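You operate a simulated robot arm through the tools that you are given. There is no shell and no other tool. Be economical: measure what you need, move in short steps, check, and stop when the job is done.

You run a simulated robot arm. Do the job below in one go: nothing can be reset, and whatever is moved stays where it is left.

TASK
Seal the bare end of the plank with wood glue.
Fine: brush it over the whole patch first; after that put the brush back in its pot and slide the plank back against the fence to dry. A coat counts when it lies all over at full strength: go over it till it gets no stronger.

Only the result counts: the job must be done as asked and must still hold three seconds after the hand-in. Knocking over, shifting, dropping, spilling or breaking anything else fails it. A push-on lid holds only when it is set on centred and level and pressed home; a screw cap is set on level and turned clockwise until tight.

THE ROBOT
A 7-joint arm with a three-finger gripper, fixed in place. Base frame: the origin is at the foot of the arm, x ahead of it, y to its left, z up; the work surface is at about z = 0.8. Readings come in m, degrees, newtons and seconds.
Its first joint turns from -166.0 to 166.0 degrees. Payload 2.69 kg.
Tool frame: the origin (TCP) lies between the finger pads and is the grasp point; the fingertips stand 0.03 m ahead of it; z points along the fingers, y is the line along which they close. The gripper opens to 0.128 m. The gripper's body begins 0.117 m behind the TCP.
Orientation is that of the tool frame in the base frame, as a unit quaternion [x, y, z, w]. With the fingers straight down and closing along the base's y, the tool's x points along the base's -x, its y along +y and its z along -z.

THE INTERFACE
- The arm moves only by the tool send_rows. Its argument "targets" is a list of rows, each a list of 7 numbers: the shift along the base's x, y, z in m, then the turn, a rotation vector about the base's x, y, z in degrees, then the opening, from 0 (shut) to 1 (fully open). In form: [[tx, ty, tz, rx, ry, rz, grip], ...]. A call has 1 to 8 rows; each row shifts and turns the commanded pose from where the row before left it. Each row takes 0.2 s and may step no farther than 0.05 m and 8.6 degrees from the row before; otherwise, or with a gripper value out of range, the whole call is refused. A pose out of reach is approached as far as the arm can. The call stops where the force on the tool passes 90 N (or 10 N more than at its start, if that is more) or the arm is blocked; 0.2 s more then pass. Each finger halts on what it meets, pressing with about 35 N; the grip force reading is that of the motor and also rises with nothing between the fingers. The clock runs only during rows and for 0.2 s after the last one: add rows that do not move to give the fingers time. It gives the time, the measured TCP pose, the force on the tool (base axes), the opening and the grip force at its end, in the units of the frame above (readings bear some noise), with the torque about the TCP (base axes, N m) and any sound that the robot's microphone picked up.
- Cameras (640 x 400 px; columns grow to the right, rows downward): "scene" is fixed at [0.0628, 0.4986, 1.6875]; the picture's right is [-0.19, -0.98, 0.00], its down [-0.81, 0.16, -0.57] and it looks along [0.55, -0.11, -0.82] (base axes); focal length 336 px, centre (320, 200). "wrist" rides on the gripper at [0.058, 0.054, -0.131] in the tool frame; the picture's right is [-0.68, 0.74, 0.00], its down [-0.62, -0.57, -0.55] and it looks along [-0.40, -0.37, 0.84] (tool axes); focal length 234 px, centre (320, 200). There is no depth. A picture from a camera that has moved, and an enlarged one, comes with that camera's place and axes in the base frame and with its lens. The place of the scene camera against the robot may be out by one fixed shift of up to 0.018 m in any direction.
- camera(camera): a new picture of that camera. It takes no simulated time.
- slide_trunk(by): slides the trunk up (or, below 0, down) by that many m; the arm rides with it, the base frame stays. It gives what a move gives, with no picture.
- inspect(camera, box): a new picture of the part [left, top, right, bottom] of that camera's present view, enlarged. It takes no simulated time.
- finish_job(): hands the job in; it is judged then, once.

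Go step by step. Nothing tells you positions but the pictures and the camera data: compare them with the known pose of the tool, close in by small moves and look again before you grip or let go. The budget is 120 turns and 68 pictures, counting those below and the enlarged ones. Unless the task says otherwise, let go and move clear before handing in, and close with one line.

The tools are called by a JSON object that holds its "api" and its "payload". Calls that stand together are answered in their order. send_rows: Moves the arm, as the interface text tells. Its arguments: {"type":"object","properties":{"targets":{"type":"array","items":{"type":"array","items":{"type":"number"}}}},"required":["targets"]} The other tools are called the same way: slide_trunk (by) slides the trunk up or down; camera (camera) takes a picture; inspect (camera, box) takes an enlarged picture of a part of a camera's view; finish_job () hands the job in.

At the start:

```text
clock: 0.0
ee_pos: [0.4469, 0.537, 1.2544]
orientation: [0.0, 1.0, 0.0, 0.0]
force: [0.7, 0.2, 0.3]
moment: [0.02, -0.03, -0.03]
finger_gap: 0.1281
grip_force: 0.0
trunk travel left (down, up): [-0.15, 0.2]
```

scene: 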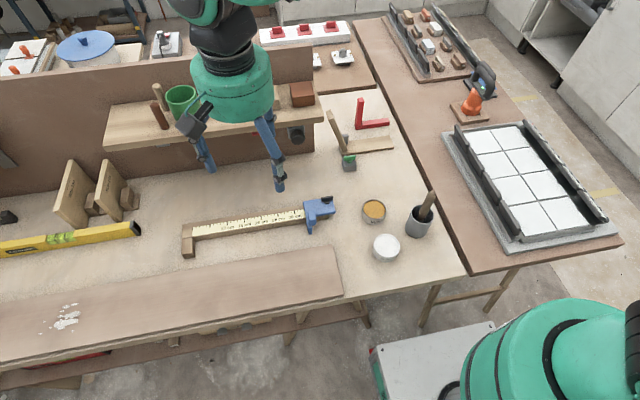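
wrist: 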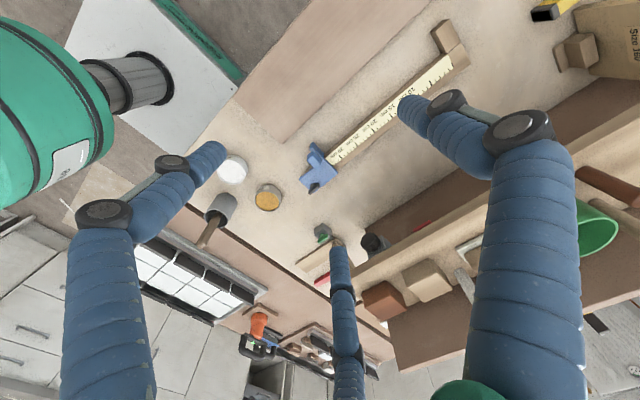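

I see a bench with a long plank at the lower left, a tin of amber stuff (likely glue), a white lidded tin, and a brush in a grey pot. I need closer views before moving.

{"api": "inspect", "payload": {"camera": "scene", "box": [320, 80, 480, 280]}}

{"api": "inspect", "payload": {"camera": "scene", "box": [160, 180, 480, 380]}}

{"api": "inspect", "payload": {"camera": "scene", "box": [0, 150, 240, 390]}}

```text
2.00 times, centred on (400, 180) of scene
camera zoom: at [0.0628, 0.4986, 1.6875], right [-0.19, -0.98, 0.0], down [-0.81, 0.16, -0.57], along [0.55, -0.11, -0.82], focal length 672 px, centre (160, 240)
```

zoom: 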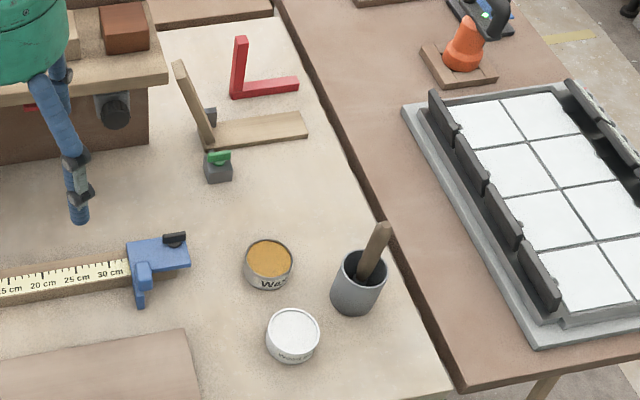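

```text
2.00 times, centred on (320, 280) of scene
camera zoom: at [0.0628, 0.4986, 1.6875], right [-0.19, -0.98, 0.0], down [-0.81, 0.16, -0.57], along [0.55, -0.11, -0.82], focal length 672 px, centre (320, 40)
```

zoom: 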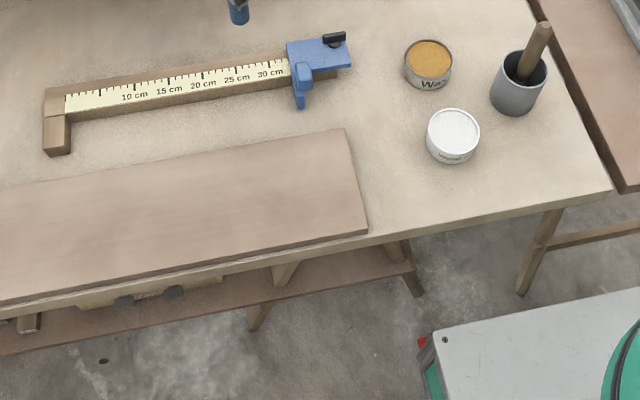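

```text
1.67 times, centred on (120, 270) of scene
camera zoom: at [0.0628, 0.4986, 1.6875], right [-0.19, -0.98, 0.0], down [-0.81, 0.16, -0.57], along [0.55, -0.11, -0.82], focal length 560 px, centre (653, 83)
```

zoom: 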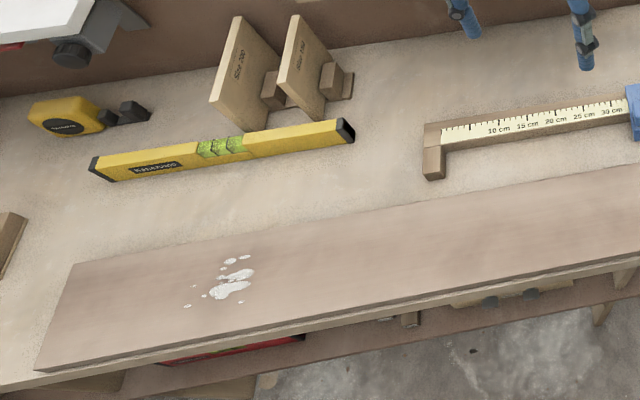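

The amber tin is labelled "Wa…" (wax), so the white one may be the glue. I'll zoom to read labels and find the plank and fence.

{"api": "inspect", "payload": {"camera": "scene", "box": [350, 190, 446, 270]}}

{"api": "inspect", "payload": {"camera": "scene", "box": [310, 90, 406, 180]}}

{"api": "inspect", "payload": {"camera": "scene", "box": [170, 180, 350, 290]}}

{"api": "inspect", "payload": {"camera": "scene", "box": [0, 140, 160, 260]}}

{"api": "inspect", "payload": {"camera": "scene", "box": [90, 60, 340, 190]}}

```text
5.00 times, centred on (398, 230) of scene
camera zoom: at [0.0628, 0.4986, 1.6875], right [-0.19, -0.98, 0.0], down [-0.81, 0.16, -0.57], along [0.55, -0.11, -0.82], focal length 1680 px, centre (-70, 50)
```

zoom: 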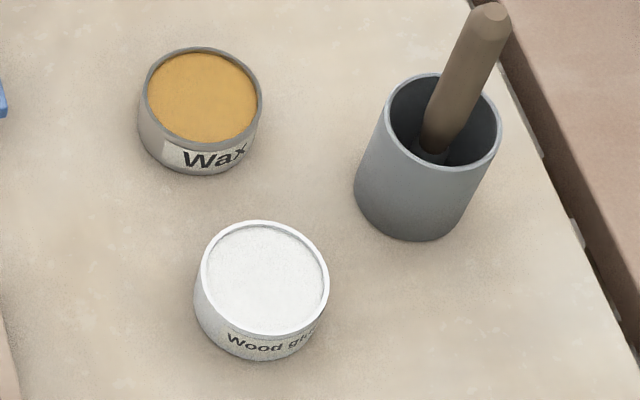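

```text
4.44 times, centred on (358, 135) of scene
camera zoom: at [0.0628, 0.4986, 1.6875], right [-0.19, -0.98, 0.0], down [-0.81, 0.16, -0.57], along [0.55, -0.11, -0.82], focal length 1493 px, centre (151, 489)
```

zoom: 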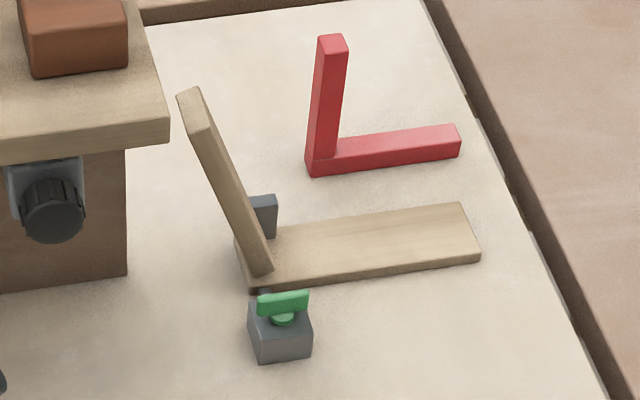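

```text
3.56 times, centred on (260, 235) of scene
camera zoom: at [0.0628, 0.4986, 1.6875], right [-0.19, -0.98, 0.0], down [-0.81, 0.16, -0.57], along [0.55, -0.11, -0.82], focal length 1195 px, centre (533, 76)
```

zoom: 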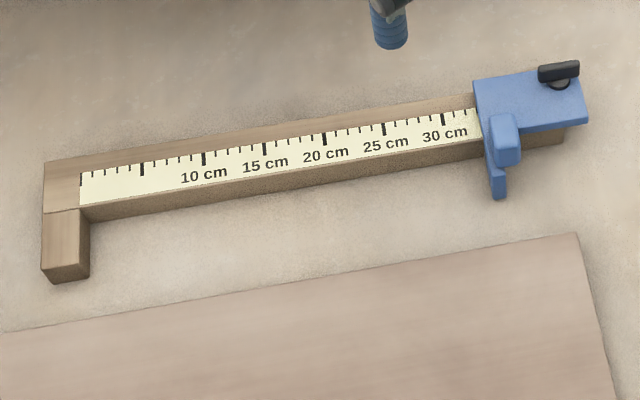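

```text
3.33 times, centred on (80, 200) of scene
camera zoom: at [0.0628, 0.4986, 1.6875], right [-0.19, -0.98, 0.0], down [-0.81, 0.16, -0.57], along [0.55, -0.11, -0.82], focal length 1120 px, centre (1120, 200)
```

zoom: 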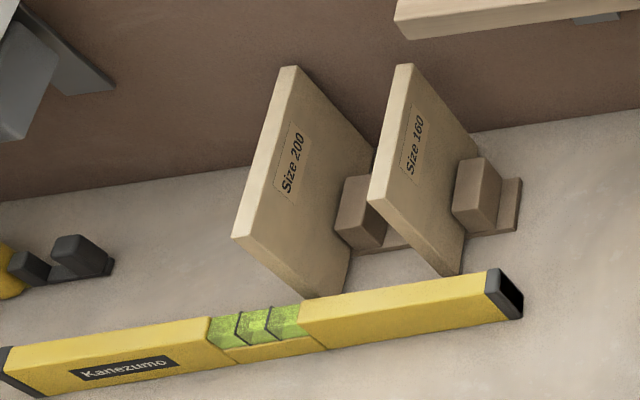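

```text
2.56 times, centred on (215, 125) of scene
camera zoom: at [0.0628, 0.4986, 1.6875], right [-0.19, -0.98, 0.0], down [-0.81, 0.16, -0.57], along [0.55, -0.11, -0.82], focal length 860 px, centre (589, 392)
```

zoom: 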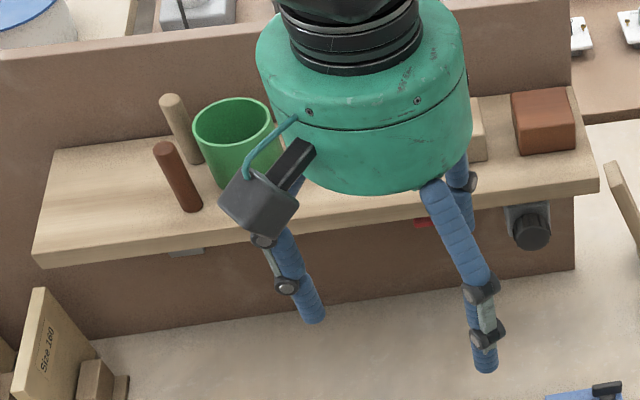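

I haven't found the bare patch yet. The enlargement can show a bit beyond the frame, so I'll look off the left side.

{"api": "inspect", "payload": {"camera": "scene", "box": [0, 100, 20, 380]}}

{"api": "inspect", "payload": {"camera": "scene", "box": [620, 0, 640, 400]}}

```text
1.43 times, centred on (10, 240) of scene
camera zoom: at [0.0628, 0.4986, 1.6875], right [-0.19, -0.98, 0.0], down [-0.81, 0.16, -0.57], along [0.55, -0.11, -0.82], focal length 480 px, centre (763, 143)
```

zoom: 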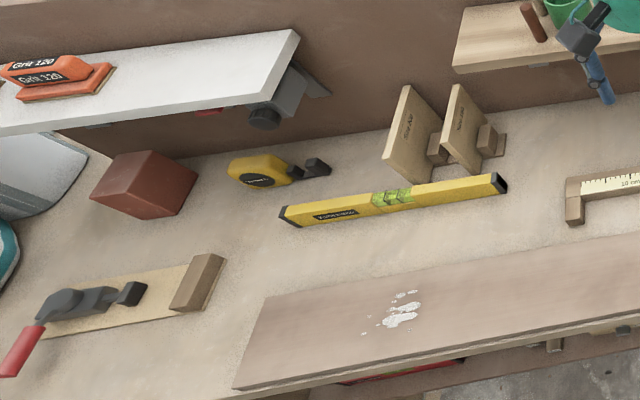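

```text
1.00 times, centred on (630, 200) of scene (not enlarged: the box is as wide or as high as the picture)
camera zoom: at [0.0628, 0.4986, 1.6875], right [-0.19, -0.98, 0.0], down [-0.81, 0.16, -0.57], along [0.55, -0.11, -0.82], focal length 336 px, centre (10, 200)
```

zoom: 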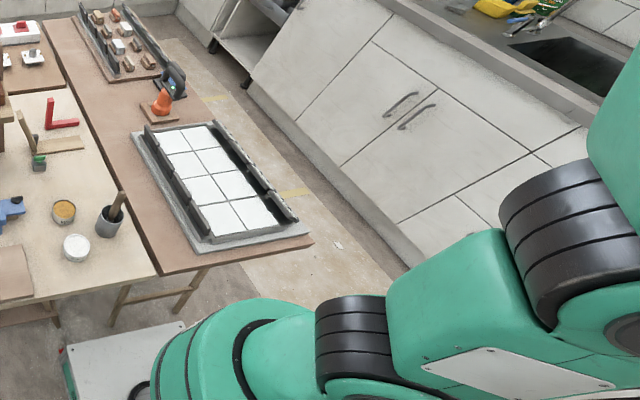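

The long board near the bench edge looks like the plank. I'll zoom on its two ends and its middle.

{"api": "inspect", "payload": {"camera": "scene", "box": [240, 230, 368, 310]}}

{"api": "inspect", "payload": {"camera": "scene", "box": [0, 270, 160, 390]}}

{"api": "inspect", "payload": {"camera": "wrist", "box": [200, 0, 500, 260]}}

```text
5.00 times, centred on (304, 270) of scene
camera zoom: at [0.0628, 0.4986, 1.6875], right [-0.19, -0.98, 0.0], down [-0.81, 0.16, -0.57], along [0.55, -0.11, -0.82], focal length 1680 px, centre (400, -150)
```

zoom: 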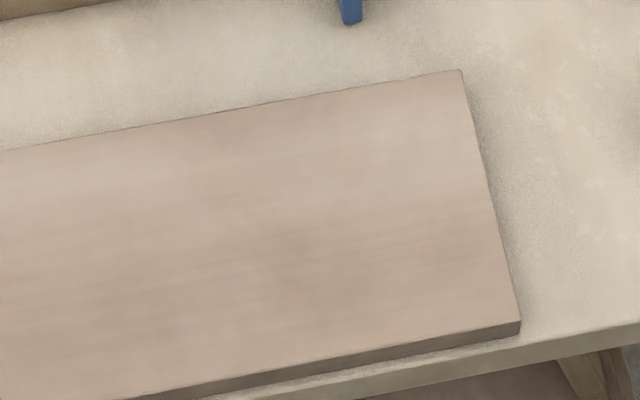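

```text
3.33 times, centred on (80, 330) of scene
camera zoom: at [0.0628, 0.4986, 1.6875], right [-0.19, -0.98, 0.0], down [-0.81, 0.16, -0.57], along [0.55, -0.11, -0.82], focal length 1120 px, centre (1120, -233)
```

zoom: 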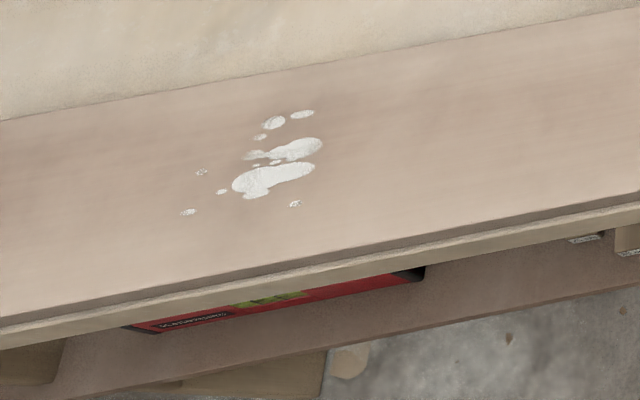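

```text
1.54 times, centred on (350, 130) of wrist
camera zoom: at [0.3886, 0.5905, 1.3854], right [0.68, 0.74, 0.0], down [0.62, -0.57, 0.55], along [0.4, -0.37, -0.84], focal length 360 px, centre (274, 308)
```

zoom: 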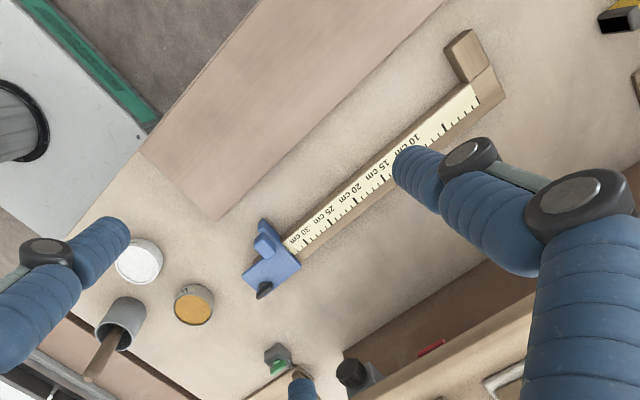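

No bare patch is visible on the long board from here; a small pale board by the bevel gauge is another candidate. I'll bring the wrist camera nearer that corner.

{"api": "send_rows", "payload": {"targets": [[0.02, -0.04, -0.014, 0, 0, 0, 1], [0.02, -0.04, -0.015, 0, 0, 0, 1], [0.025, -0.038, -0.015, 0, 0, 0, 1], [0.027, -0.038, -0.015, 0, 0, 0, 1], [0.027, -0.038, -0.015, 0, 0, 0, 1], [0.027, -0.038, -0.015, 0, 0, 0, 1], [0.027, -0.035, -0.015, 0, 0, 0, 1]]}}

{"api": "camera", "payload": {"camera": "wrist"}}

{"api": "camera", "payload": {"camera": "scene"}}

```text
clock: 1.6
ee_pos: [0.6189, 0.2689, 1.1516]
orientation: [0.0, 1.0, 0.0, 0.0]
force: [-0.6, -0.1, 0.2]
moment: [0.01, -0.02, 0.06]
finger_gap: 0.1279
grip_force: 0.2
trunk travel left (down, up): [-0.15, 0.2]
```

```text
52 pictures are left
camera wrist: at [0.562, 0.3226, 1.2827], right [0.68, 0.74, 0.0], down [0.62, -0.57, 0.55], along [0.4, -0.37, -0.84], focal length 234 px, centre (320, 200)
```

wrist: 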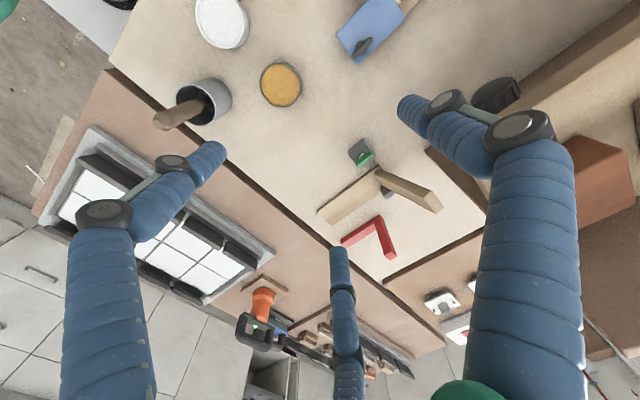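

```text
51 pictures are left
```

scene: 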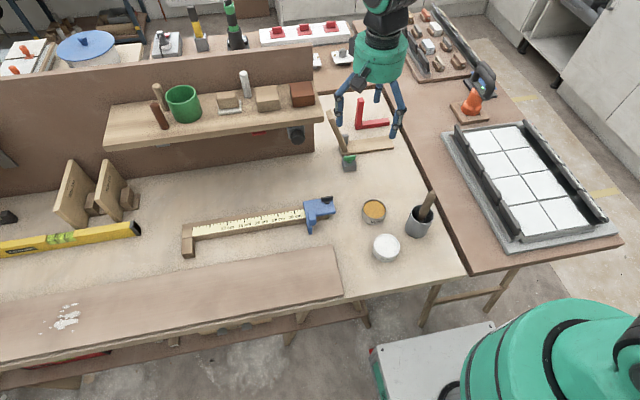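

The bevel board is just a gauge. I'll look at the jig at the far left, and view the whole long board from closer.

{"api": "inspect", "payload": {"camera": "scene", "box": [-270, 220, -90, 340]}}

{"api": "send_rows", "payload": {"targets": [[-0.049, 0, 0.0, 0, 0, 0, 1], [-0.049, 0, 0.0, 0, 0, 0, 1], [-0.045, 0.02, 0.0, 0, 0, 0, 1], [-0.04, 0.03, 0.0, 0, 0, 0, 1], [-0.02, 0.045, 0, 0, 0, 0, 1], [-0.02, 0.045, 0, 0, 0, 0, 1], [-0.02, 0.045, 0, 0, 0, 0, 1], [-0.02, 0.045, 0, 0, 0, 0, 1]]}}

{"api": "camera", "payload": {"camera": "wrist"}}

```text
refused: -270 is not a number from 0 to 640
```

```text
clock: 3.4
ee_pos: [0.356, 0.4965, 1.1487]
orientation: [0.0, 1.0, 0.0, 0.0]
force: [0.1, 0.4, -0.2]
moment: [0.05, -0.03, 0.01]
finger_gap: 0.128
grip_force: 0.1
trunk travel left (down, up): [-0.15, 0.2]
```

```text
50 pictures are left
camera wrist: at [0.2985, 0.551, 1.2802], right [0.68, 0.74, 0.0], down [0.62, -0.57, 0.55], along [0.4, -0.37, -0.84], focal length 234 px, centre (320, 200)
```

wrist: 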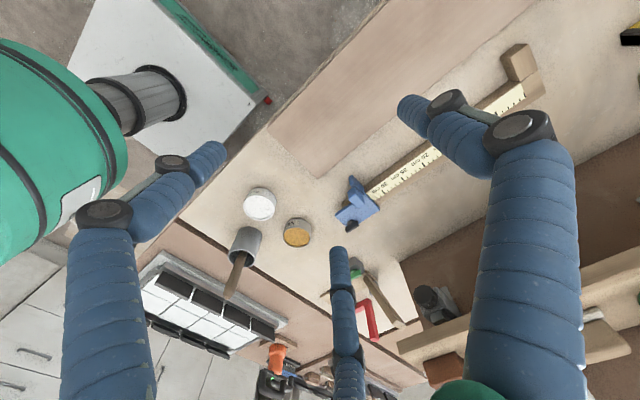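

The plank spans about x 0.335–0.485, y 0.38–1.31. I'll move left to see its left end and the area beyond.

{"api": "send_rows", "payload": {"targets": [[0, 0.049, 0.0, 0, 0, 8, 1], [0, 0.049, 0.0, 0, 0, 8, 1], [0, 0.049, 0.0, 0, 0, 8, 1], [0, 0.049, 0.0, 0, 0, 8, 1], [0, 0.049, 0.0, 0, 0, 8, 1], [0, 0.049, 0.0, 0, 0, 8, 1], [0, 0, 0, 0, 0, 8, 1], [0, 0, 0, 0, 0, 8, 1]]}}

{"api": "camera", "payload": {"camera": "wrist"}}

```text
clock: 5.2
ee_pos: [0.356, 0.7923, 1.1519]
orientation: [-0.53, 0.848, 0.001, 0.001]
force: [-0.1, 0.3, 0.5]
moment: [0.01, -0.03, 0.0]
finger_gap: 0.1279
grip_force: 0.0
trunk travel left (down, up): [-0.15, 0.2]
```

```text
49 pictures are left
camera wrist: at [0.2833, 0.7633, 1.2825], right [-0.37, 0.93, 0.0], down [0.78, 0.31, 0.55], along [0.51, 0.2, -0.84], focal length 234 px, centre (320, 200)
```

wrist: 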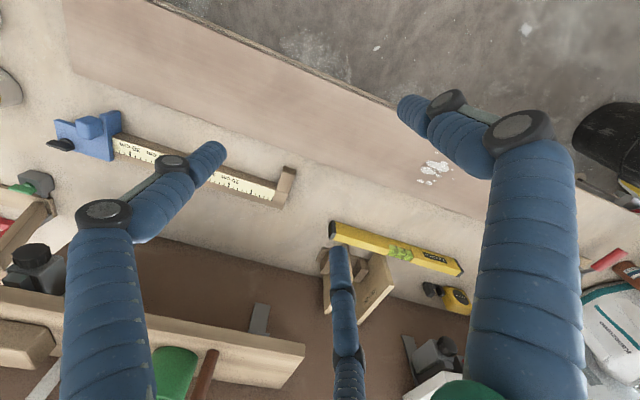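

I'll enlarge the plank in this view to look for tone differences.

{"api": "inspect", "payload": {"camera": "wrist", "box": [40, 0, 240, 125]}}

{"api": "inspect", "payload": {"camera": "wrist", "box": [380, 120, 600, 260]}}

```text
3.20 times, centred on (140, 62) of wrist
camera zoom: at [0.2833, 0.7633, 1.2825], right [-0.37, 0.93, 0.0], down [0.78, 0.31, 0.55], along [0.51, 0.2, -0.84], focal length 749 px, centre (896, 640)
```

zoom: 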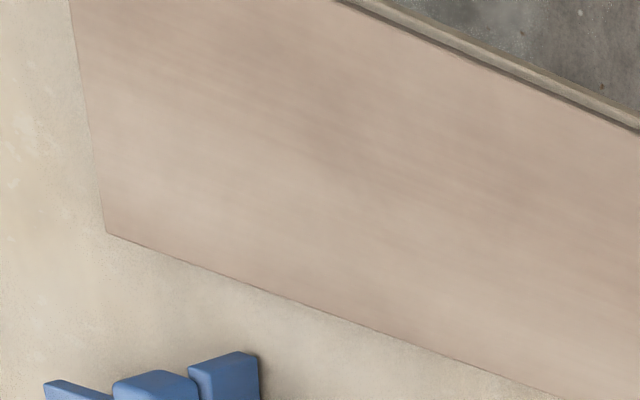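

```text
2.86 times, centred on (490, 190) of wrist
camera zoom: at [0.2833, 0.7633, 1.2825], right [-0.37, 0.93, 0.0], down [0.78, 0.31, 0.55], along [0.51, 0.2, -0.84], focal length 669 px, centre (-166, 229)
```

zoom: 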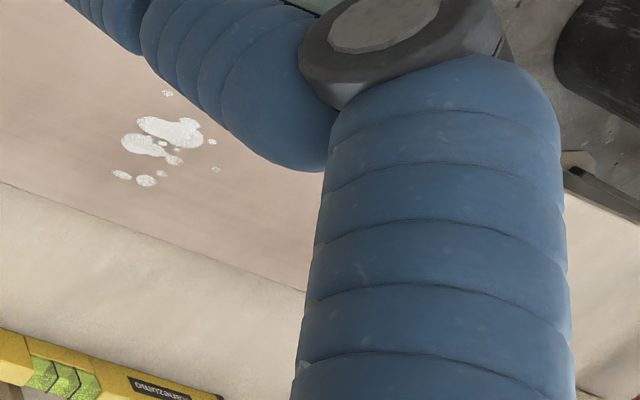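

No patch on that board, so the actual plank may lie elsewhere. I'll extend the scene view at the bottom and the top.

{"api": "inspect", "payload": {"camera": "scene", "box": [0, 396, 640, 400]}}

{"api": "inspect", "payload": {"camera": "scene", "box": [0, 0, 640, 4]}}

```text
1.00 times, centred on (320, 398) of scene (not enlarged: the box is as wide or as high as the picture)
camera zoom: at [0.0628, 0.4986, 1.6875], right [-0.19, -0.98, 0.0], down [-0.81, 0.16, -0.57], along [0.55, -0.11, -0.82], focal length 336 px, centre (320, 2)
```

zoom: 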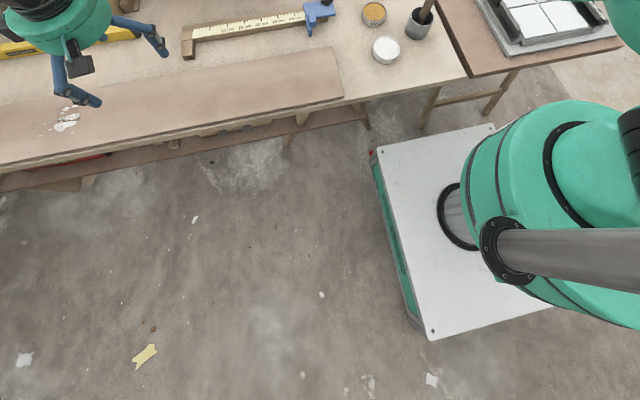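

```text
1.00 times, centred on (320, 2) of scene (not enlarged: the box is as wide or as high as the picture)
camera zoom: at [0.0628, 0.4986, 1.6875], right [-0.19, -0.98, 0.0], down [-0.81, 0.16, -0.57], along [0.55, -0.11, -0.82], focal length 336 px, centre (320, 398)
```

zoom: 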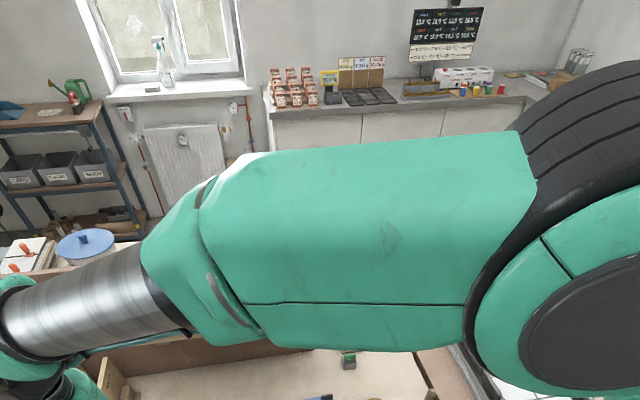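

The long board is the only candidate; I'll look closely at its right-hand end, from the −y side, including the end face.

{"api": "send_rows", "payload": {"targets": [[0.005, -0.049, 0.0, 0, 0, 8, 1], [0.005, -0.049, 0.0, 0, 0, 8, 1], [0.005, -0.049, 0.0, 0, 0, 8, 1], [0.005, -0.049, 0.0, 0, 0, 8, 1], [0.005, -0.049, 0.0, 0, 0, 8, 1], [0.005, -0.049, 0.0, 0, 0, 8, 1], [0.005, -0.049, 0, 0, 0, 8, 1], [0.005, -0.049, 0, 0, 0, 8, 1]]}}

{"api": "send_rows", "payload": {"targets": [[0.005, -0.036, -0.03, 0, 0, 5, 1], [0.005, -0.036, -0.03, 0, 0, 0, 1], [0, -0.018, -0.045, 0, 0, 0, 1], [0, 0, -0.045, 0, 0, 0, 1]]}}

{"api": "camera", "payload": {"camera": "wrist"}}

```text
clock: 7.0
ee_pos: [0.3983, 0.3994, 1.1506]
orientation: [0.899, -0.438, 0.0, -0.001]
force: [0.2, 0.0, 0.6]
moment: [0.01, 0.01, -0.04]
finger_gap: 0.1281
grip_force: 0.1
trunk travel left (down, up): [-0.15, 0.2]
```

```text
clock: 8.0
ee_pos: [0.4033, 0.3116, 0.9996]
orientation: [0.917, -0.399, -0.001, -0.001]
force: [0.0, -0.6, 0.3]
moment: [0.0, 0.0, -0.01]
finger_gap: 0.1279
grip_force: 0.0
trunk travel left (down, up): [-0.15, 0.2]
```

```text
44 pictures are left
camera wrist: at [0.4053, 0.2319, 1.1316], right [-1.0, -0.01, 0.0], down [-0.01, 0.84, 0.55], along [0.0, 0.55, -0.84], focal length 234 px, centre (320, 200)
```

wrist: 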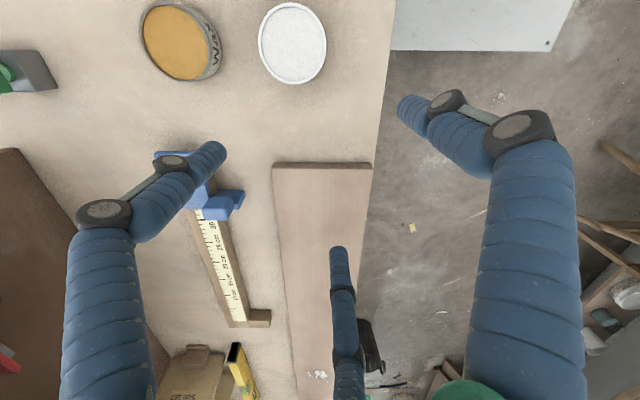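

{"api": "inspect", "payload": {"camera": "wrist", "box": [250, 145, 394, 235]}}

```text
4.44 times, centred on (322, 190) of wrist
camera zoom: at [0.4053, 0.2319, 1.1316], right [-1.0, -0.01, 0.0], down [-0.01, 0.84, 0.55], along [0.0, 0.55, -0.84], focal length 1041 px, centre (311, 244)
```

zoom: 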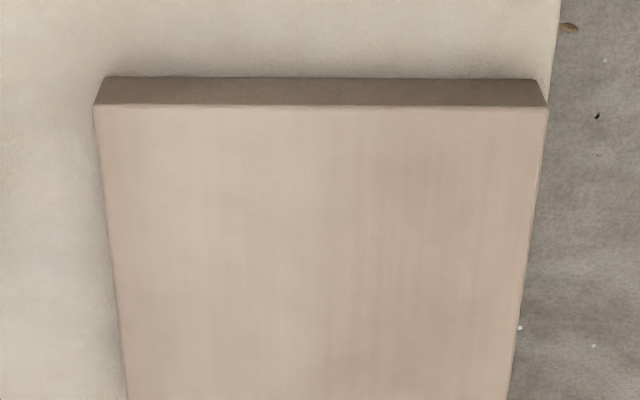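

The long plank's right end shows no marked patch. I'll take a closer look at the pale board with the leaning stick before deciding.

{"api": "send_rows", "payload": {"targets": [[0.0, -0.02, 0.04, 0, 0, -8, 1], [0.03, -0.02, 0.03, 0, 0, -8, 1], [0.04, -0.02, 0.02, 0, 0, -8, 1], [0.045, -0.02, 0, 0, 0, -8, 1], [0.045, -0.02, 0, 0, 0, -8, 1], [0.045, -0.02, 0, 0, 0, -8, 1], [0.04, -0.02, 0, 0, 0, -8, 1], [0.04, 0, -0.02, 0, 0, -8, 1]]}}

{"api": "send_rows", "payload": {"targets": [[0.01, 0, -0.03, 0, 0, -8, 1], [0, 0, -0.03, 0, 0, -8, 1], [0, 0, 0, 0, 0, -8, 1]]}}

{"api": "camera", "payload": {"camera": "wrist"}}

```text
clock: 9.8
ee_pos: [0.6937, 0.1688, 1.0696]
orientation: [-0.565, 0.825, 0.0, 0.0]
force: [0.2, -0.2, 0.5]
moment: [0.05, -0.1, 0.0]
finger_gap: 0.1282
grip_force: 0.0
trunk travel left (down, up): [-0.15, 0.2]
```

```text
clock: 10.6
ee_pos: [0.7031, 0.1708, 1.0092]
orientation: [-0.381, 0.924, -0.002, 0.001]
force: [-0.4, -1.0, -0.2]
moment: [0.02, 0.07, -0.03]
finger_gap: 0.128
grip_force: 0.0
trunk travel left (down, up): [-0.15, 0.2]
```

```text
42 pictures are left
camera wrist: at [0.6246, 0.1678, 1.1401], right [-0.04, 1.0, 0.0], down [0.84, 0.03, 0.55], along [0.55, 0.02, -0.84], focal length 234 px, centre (320, 200)
```

wrist: 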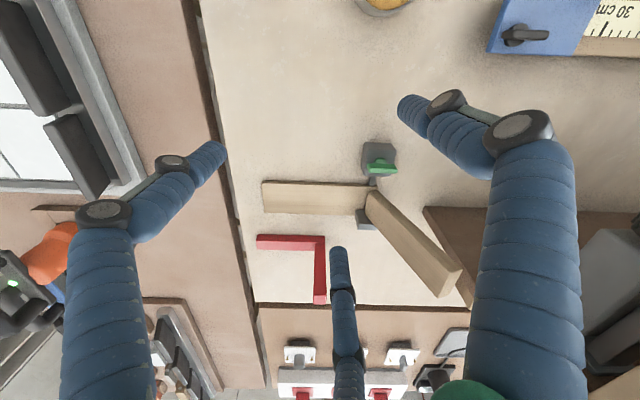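

That is a glued angle joint in a clamp, not the plank. I'll check the robot's right-hand side (−y), which the scene camera cannot see.

{"api": "send_rows", "payload": {"targets": [[-0.01, -0.0, 0.045, 0, 0, -8.4, 1], [-0.02, -0.02, 0.04, 0, 0, -8.4, 1], [-0.03, -0.02, 0.03, 0, 0, -8.4, 1], [-0.03, -0.035, 0.015, 0, 0, -8.4, 1], [-0.03, -0.035, 0.01, 0, 0, -8.4, 1], [-0.03, -0.035, 0.01, 0, 0, -8.4, 1], [-0.03, -0.035, 0.01, 0, 0, -8.4, 1], [-0.03, -0.035, 0.01, 0, 0, -8.4, 1]]}}

{"api": "send_rows", "payload": {"targets": [[-0.02, -0.04, 0.01, 0, 0, -8.4, 1], [-0.02, -0.04, 0.01, 0, 0, -8.4, 1], [-0.02, -0.04, 0.01, 0, 0, -8.4, 1], [-0.02, -0.04, 0, 0, 0, -8.4, 1]]}}

{"api": "camera", "payload": {"camera": "wrist"}}

```text
clock: 12.4
ee_pos: [0.4915, -0.0464, 1.1815]
orientation: [0.194, 0.981, 0.0, 0.0]
force: [0.1, -0.3, 0.0]
moment: [-0.03, 0.01, 0.01]
finger_gap: 0.1282
grip_force: 0.1
trunk travel left (down, up): [-0.15, 0.2]
```

```text
clock: 13.4
ee_pos: [0.4105, -0.203, 1.2096]
orientation: [0.469, 0.883, 0.001, 0.0]
force: [0.3, 0.2, -0.6]
moment: [-0.02, 0.02, 0.0]
finger_gap: 0.1278
grip_force: 0.1
trunk travel left (down, up): [-0.15, 0.2]
```

```text
41 pictures are left
camera wrist: at [0.4233, -0.125, 1.3408], right [0.99, -0.15, 0.0], down [-0.12, -0.83, 0.55], along [-0.08, -0.54, -0.84], focal length 234 px, centre (320, 200)
```

wrist: 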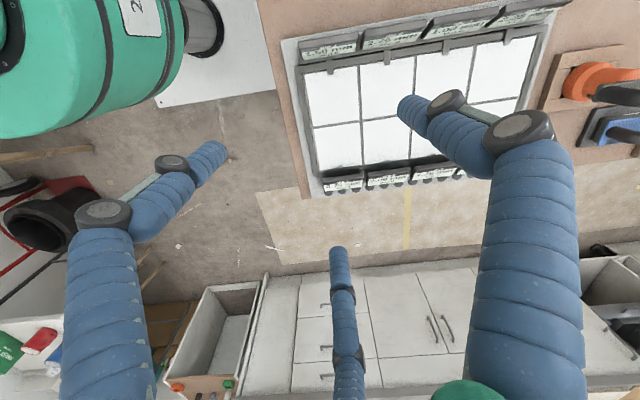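

Nothing there, so the long board is the plank, and its reachable, right-hand end is the one to coat; the ruled guide behind it serves as the fence. Next I look closely at the brush and pot.

{"api": "send_rows", "payload": {"targets": [[0, 0.049, 0.0, 0, 0, 8, 1], [0, 0.049, 0.0, 0, 0, 8, 1], [0, 0.049, 0.0, 0, 0, 8, 1], [0, 0.049, 0.0, 0, 0, 8, 1], [0, 0.049, 0.0, 0, 0, 8, 1], [0, 0.049, 0.0, 0, 0, 8, 1], [0, 0.049, 0, 0, 0, 8, 1], [-0.01, 0.045, -0.01, 0, 0, 0, 1]]}}

{"api": "send_rows", "payload": {"targets": [[0, 0.015, -0.04, 0, 0, 0, 1], [0, 0, -0.04, 0, 0, 0, 1], [0, 0, -0.04, 0, 0, 0, 1]]}}

{"api": "camera", "payload": {"camera": "wrist"}}

```text
clock: 15.2
ee_pos: [0.3977, 0.1827, 1.2007]
orientation: [-0.003, 1.0, 0.0, 0.0]
force: [-0.7, 0.1, -0.2]
moment: [0.01, 0.0, -0.01]
finger_gap: 0.128
grip_force: 0.1
trunk travel left (down, up): [-0.15, 0.2]
```

```text
clock: 16.0
ee_pos: [0.4, 0.1987, 1.0795]
orientation: [-0.001, 1.0, 0.0, 0.0]
force: [-0.6, 0.3, 0.4]
moment: [0.02, -0.04, 0.02]
finger_gap: 0.128
grip_force: 0.1
trunk travel left (down, up): [-0.15, 0.2]
```

```text
40 pictures are left
camera wrist: at [0.3426, 0.2516, 1.2103], right [0.67, 0.74, 0.0], down [0.62, -0.56, 0.55], along [0.41, -0.37, -0.84], focal length 234 px, centre (320, 200)
```

wrist: 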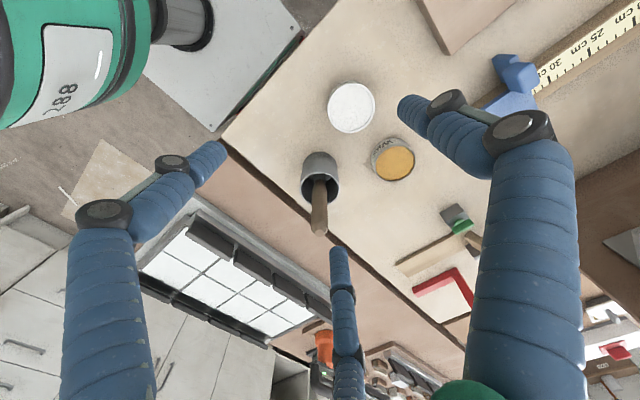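

{"api": "inspect", "payload": {"camera": "wrist", "box": [270, 70, 430, 250]}}

{"api": "inspect", "payload": {"camera": "scene", "box": [400, 180, 448, 244]}}

```text
2.22 times, centred on (350, 160) of wrist
camera zoom: at [0.3426, 0.2516, 1.2103], right [0.67, 0.74, 0.0], down [0.62, -0.56, 0.55], along [0.41, -0.37, -0.84], focal length 520 px, centre (253, 289)
```

zoom: 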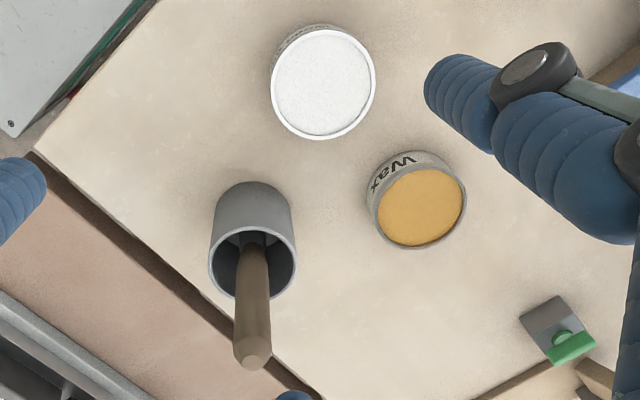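

```text
6.25 times, centred on (424, 212) of scene
camera zoom: at [0.0628, 0.4986, 1.6875], right [-0.19, -0.98, 0.0], down [-0.81, 0.16, -0.57], along [0.55, -0.11, -0.82], focal length 2100 px, centre (-330, 125)
```

zoom: 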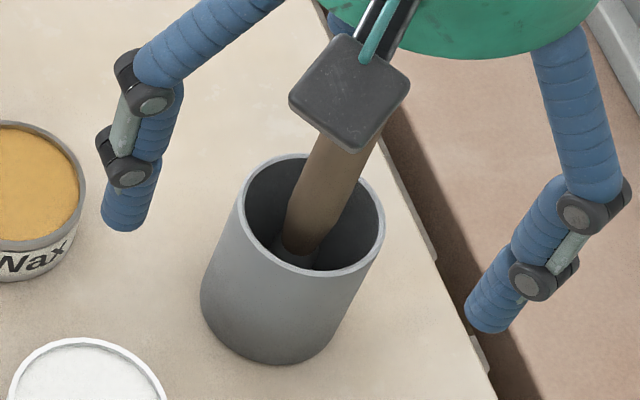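

The brush stands upright in the pot with its handle top at about (0.485, 0.121, 0.978); the glue tin is at about (0.434, 0.231). I'll move above the handle and check.

{"api": "send_rows", "payload": {"targets": [[0.03, -0.026, 0, 0, 0, 0, 1], [0.03, -0.026, 0, 0, 0, 0, 1], [0.025, -0.0257, 0, 0, 0, 0, 1], [0, 0, -0.03, 0, 0, 0, 1]]}}

{"api": "camera", "payload": {"camera": "wrist"}}

{"api": "inspect", "payload": {"camera": "scene", "box": [380, 150, 476, 250]}}

```text
clock: 17.0
ee_pos: [0.4867, 0.1227, 1.0474]
orientation: [-0.002, 1.0, 0.0, 0.0]
force: [-0.3, -0.7, -0.9]
moment: [0.03, -0.04, 0.0]
finger_gap: 0.1281
grip_force: 0.0
trunk travel left (down, up): [-0.15, 0.2]
```

```text
37 pictures are left
camera wrist: at [0.4285, 0.1761, 1.1799], right [0.67, 0.74, 0.0], down [0.62, -0.56, 0.55], along [0.41, -0.37, -0.84], focal length 234 px, centre (320, 200)
```

wrist: 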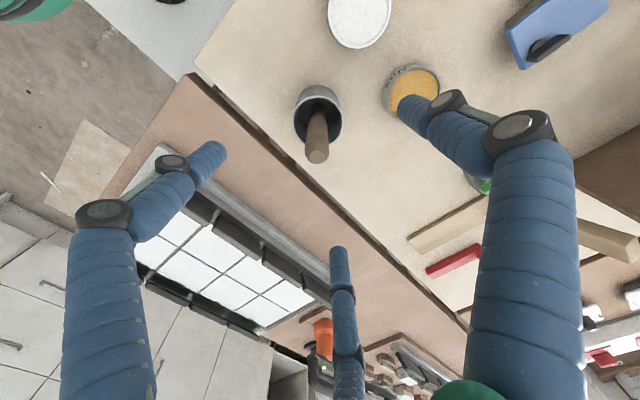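

```text
4.00 times, centred on (428, 200) of scene
camera zoom: at [0.0628, 0.4986, 1.6875], right [-0.19, -0.98, 0.0], down [-0.81, 0.16, -0.57], along [0.55, -0.11, -0.82], focal length 1344 px, centre (-112, 200)
```

zoom: 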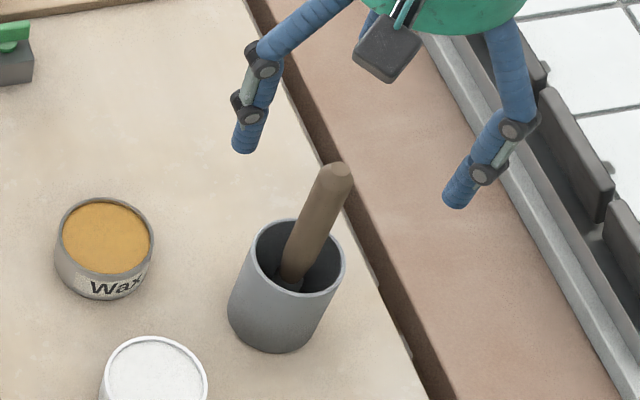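

Handle is centred at about (0.485, 0.120). I'll descend and grip.

{"api": "send_rows", "payload": {"targets": [[-0.001, -0.002, -0.04, 0, 0, 0, 1], [0, 0, -0.035, 0, 0, 0, 1], [0, 0, -0.022, 0, 0, 0, 1], [0, 0, 0, 0, 0, 0, 0.6], [0, 0, 0, 0, 0, 0, 0.4]]}}

{"api": "camera", "payload": {"camera": "wrist"}}

{"api": "inspect", "payload": {"camera": "scene", "box": [380, 150, 476, 250]}}

```text
clock: 18.2
ee_pos: [0.4849, 0.12, 0.9553]
orientation: [-0.002, 1.0, 0.0, 0.001]
force: [-0.5, 0.2, 0.7]
moment: [-0.05, 0.04, 0.01]
finger_gap: 0.0513
grip_force: 0.1
trunk travel left (down, up): [-0.15, 0.2]
```

```text
35 pictures are left
camera wrist: at [0.4276, 0.1736, 1.0856], right [0.67, 0.74, 0.0], down [0.62, -0.56, 0.55], along [0.41, -0.37, -0.84], focal length 234 px, centre (320, 200)
```

wrist: 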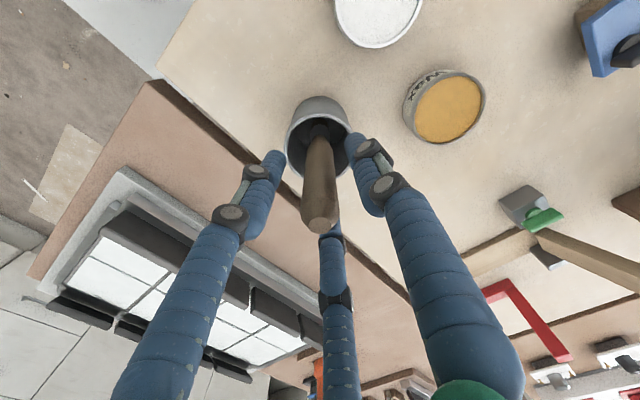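

```text
4.00 times, centred on (428, 200) of scene
camera zoom: at [0.0628, 0.4986, 1.6875], right [-0.19, -0.98, 0.0], down [-0.81, 0.16, -0.57], along [0.55, -0.11, -0.82], focal length 1344 px, centre (-112, 200)
```

zoom: 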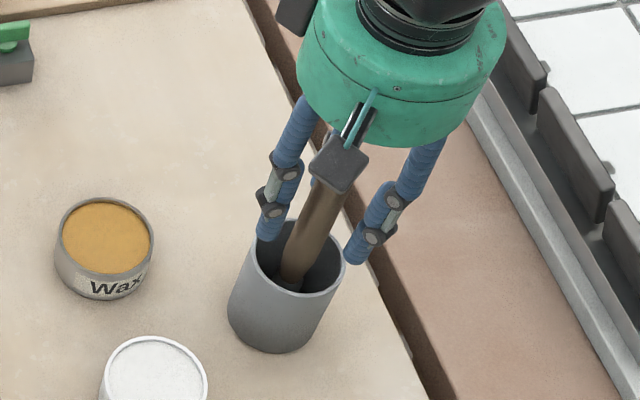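

Fingers straddle the handle above the rim. Closing now.

{"api": "send_rows", "payload": {"targets": [[0, 0, 0, 0, 0, 0, 0.25], [0, 0, 0, 0, 0, 0, 0.1], [0, 0, 0, 0, 0, 0, 0], [0, 0, 0, 0, 0, 0, 0]]}}

{"api": "send_rows", "payload": {"targets": [[0, 0, 0.03, 0, 0, 0, 0], [0, 0, 0.03, 0, 0, 0, 0], [0, 0, 0.03, 0, 0, 0, 0], [0, 0, 0.03, 0, 0, 0, 0], [0, 0, 0.03, 0, 0, 0, 0]]}}

{"api": "camera", "payload": {"camera": "wrist"}}

{"api": "inspect", "payload": {"camera": "scene", "box": [360, 110, 488, 260]}}

```text
clock: 19.2
ee_pos: [0.4856, 0.12, 0.9549]
orientation: [-0.002, 1.0, 0.0, 0.0]
force: [-0.4, 0.4, 0.1]
moment: [0.03, 0.02, 0.02]
finger_gap: 0.021
grip_force: 35.2
trunk travel left (down, up): [-0.15, 0.2]
```

```text
clock: 20.4
ee_pos: [0.4846, 0.1164, 1.1043]
orientation: [-0.001, 1.0, 0.0, 0.0]
force: [-0.3, 0.4, -0.9]
moment: [-0.02, 0.01, -0.01]
finger_gap: 0.0211
grip_force: 34.9
trunk travel left (down, up): [-0.15, 0.2]
```

```text
33 pictures are left
camera wrist: at [0.4275, 0.1705, 1.2355], right [0.67, 0.74, 0.0], down [0.62, -0.56, 0.55], along [0.4, -0.37, -0.84], focal length 234 px, centre (320, 200)
```

wrist: 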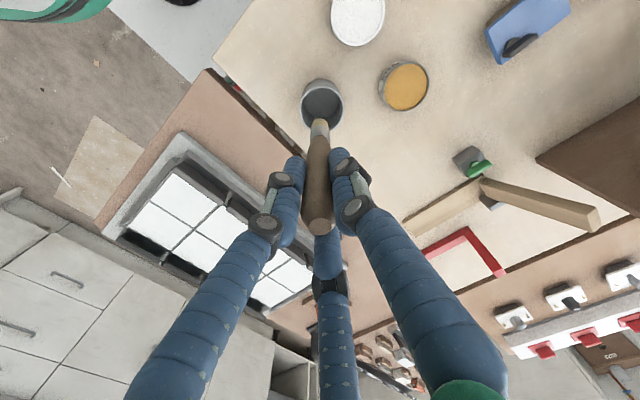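

```text
2.67 times, centred on (424, 185) of scene
camera zoom: at [0.0628, 0.4986, 1.6875], right [-0.19, -0.98, 0.0], down [-0.81, 0.16, -0.57], along [0.55, -0.11, -0.82], focal length 896 px, centre (43, 240)
```

zoom: 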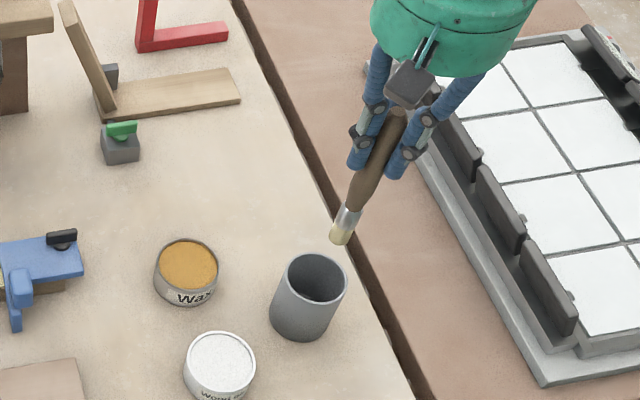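

The brush is held, upright, with a light-coloured tip roughly 0.14 m below the TCP. I'll carry it over the glue tin and check alignment.

{"api": "send_rows", "payload": {"targets": [[-0.018, 0.039, 0, 0, 0, 0, 0], [-0.018, 0.039, -0.02, 0, 0, 0, 0], [-0.017, 0.039, -0.03, 0, 0, 0, 0], [0, 0, -0.03, 0, 0, 0, 0]]}}

{"api": "inspect", "payload": {"camera": "scene", "box": [340, 170, 420, 270]}}

{"api": "inspect", "payload": {"camera": "wrist", "box": [240, 20, 440, 240]}}

```text
refused: row 3 steps farther than a row can; nothing moved
```

```text
4.00 times, centred on (380, 220) of scene
camera zoom: at [0.0628, 0.4986, 1.6875], right [-0.19, -0.98, 0.0], down [-0.81, 0.16, -0.57], along [0.55, -0.11, -0.82], focal length 1344 px, centre (80, 120)
```

zoom: 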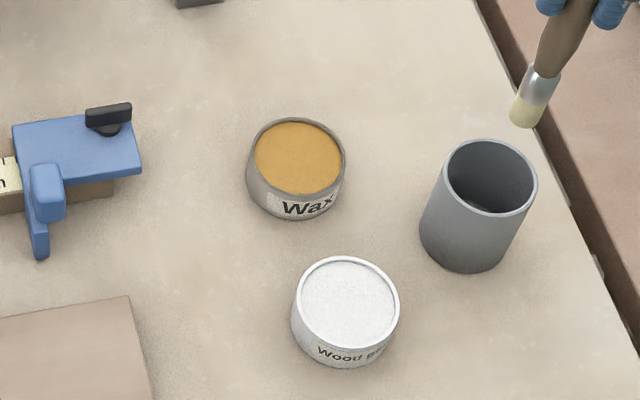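

```text
1.82 times, centred on (340, 130) of wrist
camera zoom: at [0.4275, 0.1705, 1.2355], right [0.67, 0.74, 0.0], down [0.62, -0.56, 0.55], along [0.4, -0.37, -0.84], focal length 426 px, centre (284, 327)
```

zoom: 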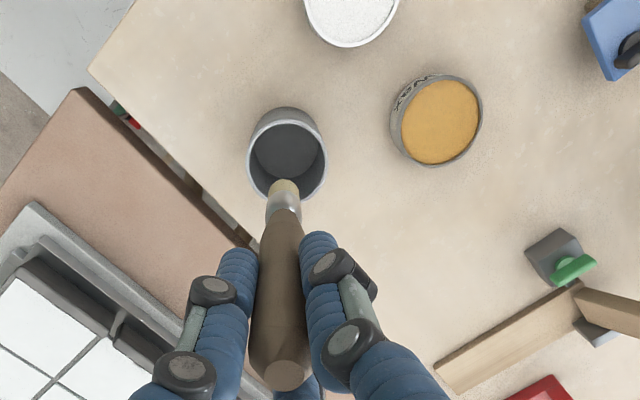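

I'll redo that move within step limits.

{"api": "send_rows", "payload": {"targets": [[-0.018, 0.039, 0, 0, 0, 0, 0], [-0.018, 0.039, -0.01, 0, 0, 0, 0], [-0.017, 0.039, -0.01, 0, 0, 0, 0], [0, 0, -0.04, 0, 0, 0, 0], [0, 0, -0.02, 0, 0, 0, 0]]}}

{"api": "inspect", "payload": {"camera": "scene", "box": [340, 170, 420, 270]}}

{"api": "inspect", "payload": {"camera": "wrist", "box": [240, 20, 440, 240]}}

```text
clock: 21.6
ee_pos: [0.4312, 0.2391, 1.0244]
orientation: [-0.001, 1.0, 0.0, 0.0]
force: [0.0, 0.6, -0.3]
moment: [0.0, 0.04, 0.03]
finger_gap: 0.0211
grip_force: 34.5
trunk travel left (down, up): [-0.15, 0.2]
```

```text
4.00 times, centred on (380, 220) of scene
camera zoom: at [0.0628, 0.4986, 1.6875], right [-0.19, -0.98, 0.0], down [-0.81, 0.16, -0.57], along [0.55, -0.11, -0.82], focal length 1344 px, centre (80, 120)
```

zoom: 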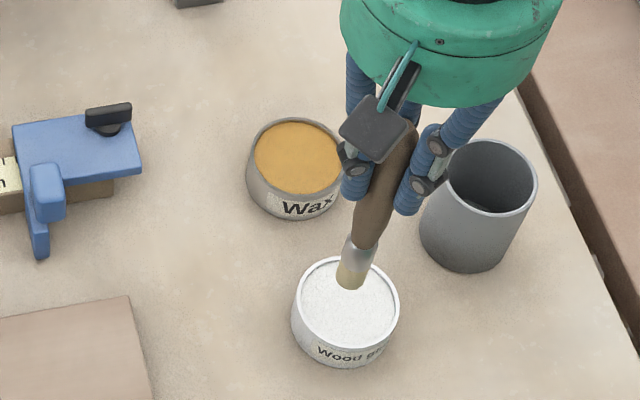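

```text
1.82 times, centred on (340, 130) of wrist
camera zoom: at [0.3737, 0.2927, 1.155], right [0.67, 0.74, 0.0], down [0.62, -0.56, 0.55], along [0.4, -0.37, -0.84], focal length 426 px, centre (284, 327)
```

zoom: 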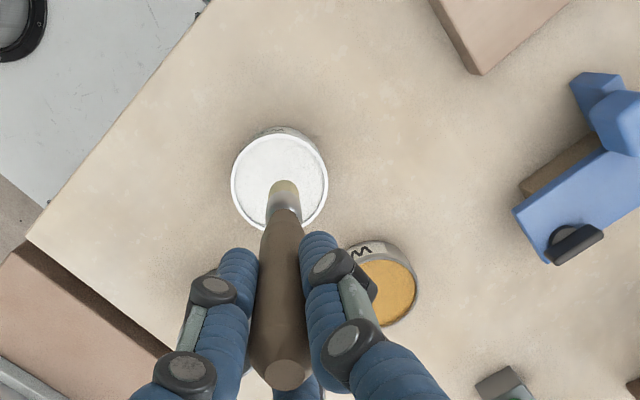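

Centred over the glue. I'll lower the brush into it gently.

{"api": "send_rows", "payload": {"targets": [[0, -0.002, -0.02, 0, 0, 0, 0], [0, 0, -0.02, 0, 0, 0, 0], [0, 0, -0.01, 0, 0, 0, 0]]}}

{"api": "inspect", "payload": {"camera": "scene", "box": [360, 210, 408, 270]}}

```text
clock: 22.4
ee_pos: [0.4322, 0.237, 0.9764]
orientation: [-0.002, 1.0, 0.002, 0.002]
force: [4.7, 3.5, 32.1]
moment: [0.32, -0.52, -0.02]
finger_gap: 0.0217
grip_force: 35.1
trunk travel left (down, up): [-0.15, 0.2]
```

```text
6.67 times, centred on (384, 240) of scene
camera zoom: at [0.0628, 0.4986, 1.6875], right [-0.19, -0.98, 0.0], down [-0.81, 0.16, -0.57], along [0.55, -0.11, -0.82], focal length 2240 px, centre (-107, -67)
```

zoom: 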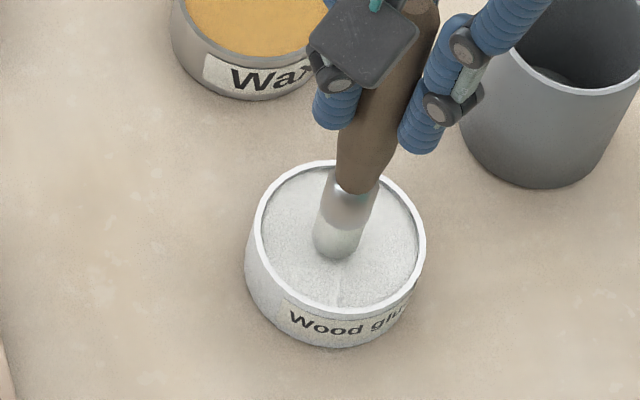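

The bristles touched the glue surface and now look white. I'll lift and check the tip.

{"api": "send_rows", "payload": {"targets": [[0, 0, 0.01, 0, 0, 0, 0], [0, 0, 0.03, 0, 0, 0, 0], [0, 0, 0.03, 0, 0, 0, 0]]}}

{"api": "inspect", "payload": {"camera": "scene", "box": [350, 190, 414, 270]}}

```text
clock: 23.2
ee_pos: [0.4301, 0.2379, 1.0419]
orientation: [-0.002, 1.0, 0.0, -0.002]
force: [0.9, -0.2, 0.0]
moment: [0.03, 0.02, -0.03]
finger_gap: 0.0209
grip_force: 35.3
trunk travel left (down, up): [-0.15, 0.2]
```

```text
5.00 times, centred on (382, 230) of scene
camera zoom: at [0.0628, 0.4986, 1.6875], right [-0.19, -0.98, 0.0], down [-0.81, 0.16, -0.57], along [0.55, -0.11, -0.82], focal length 1680 px, centre (10, 50)
```

zoom: 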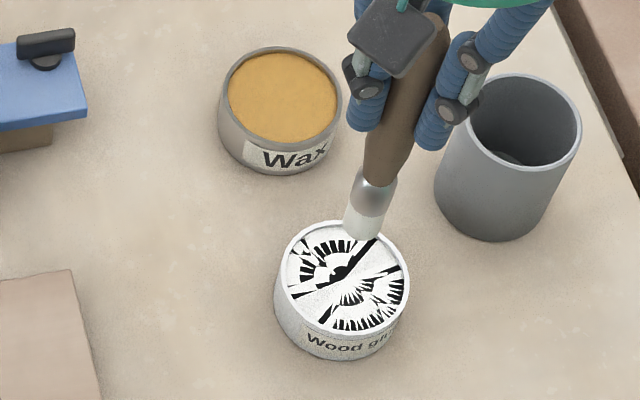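

The brush is loaded. I'll go over the plank's right end and touch down on its top to see how the coat appears.

{"api": "send_rows", "payload": {"targets": [[-0.006, 0.048, 0, 0, 0, 0, 0], [-0.006, 0.048, 0, 0, 0, 0, 0], [-0.006, 0.048, 0, 0, 0, 0, 0], [-0.006, 0.048, 0, 0, 0, 0, 0], [-0.006, 0.02, -0.02, 0, 0, 0, 0], [0, 0, -0.03, 0, 0, 0, 0], [0, 0, -0.012, 0, 0, 0, 0], [0, 0, -0.006, 0, 0, 0, 0]]}}

{"api": "inspect", "payload": {"camera": "scene", "box": [240, 200, 368, 310]}}

```text
clock: 25.0
ee_pos: [0.402, 0.4473, 0.9756]
orientation: [-0.001, 1.0, 0.0, 0.0]
force: [-0.3, -0.4, 0.9]
moment: [0.0, 0.04, 0.02]
finger_gap: 0.0212
grip_force: 35.0
trunk travel left (down, up): [-0.15, 0.2]
```

```text
3.64 times, centred on (304, 255) of scene
camera zoom: at [0.0628, 0.4986, 1.6875], right [-0.19, -0.98, 0.0], down [-0.81, 0.16, -0.57], along [0.55, -0.11, -0.82], focal length 1222 px, centre (378, 0)
```

zoom: 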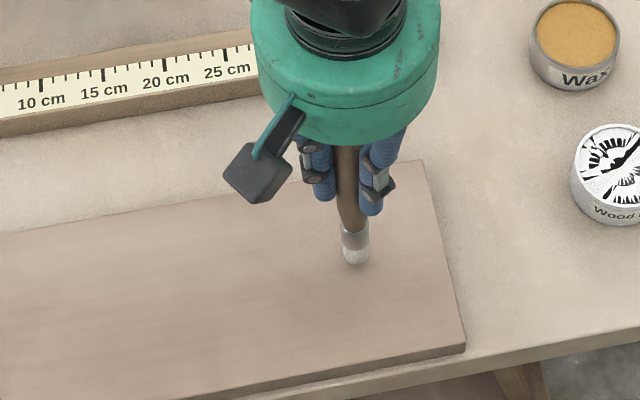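

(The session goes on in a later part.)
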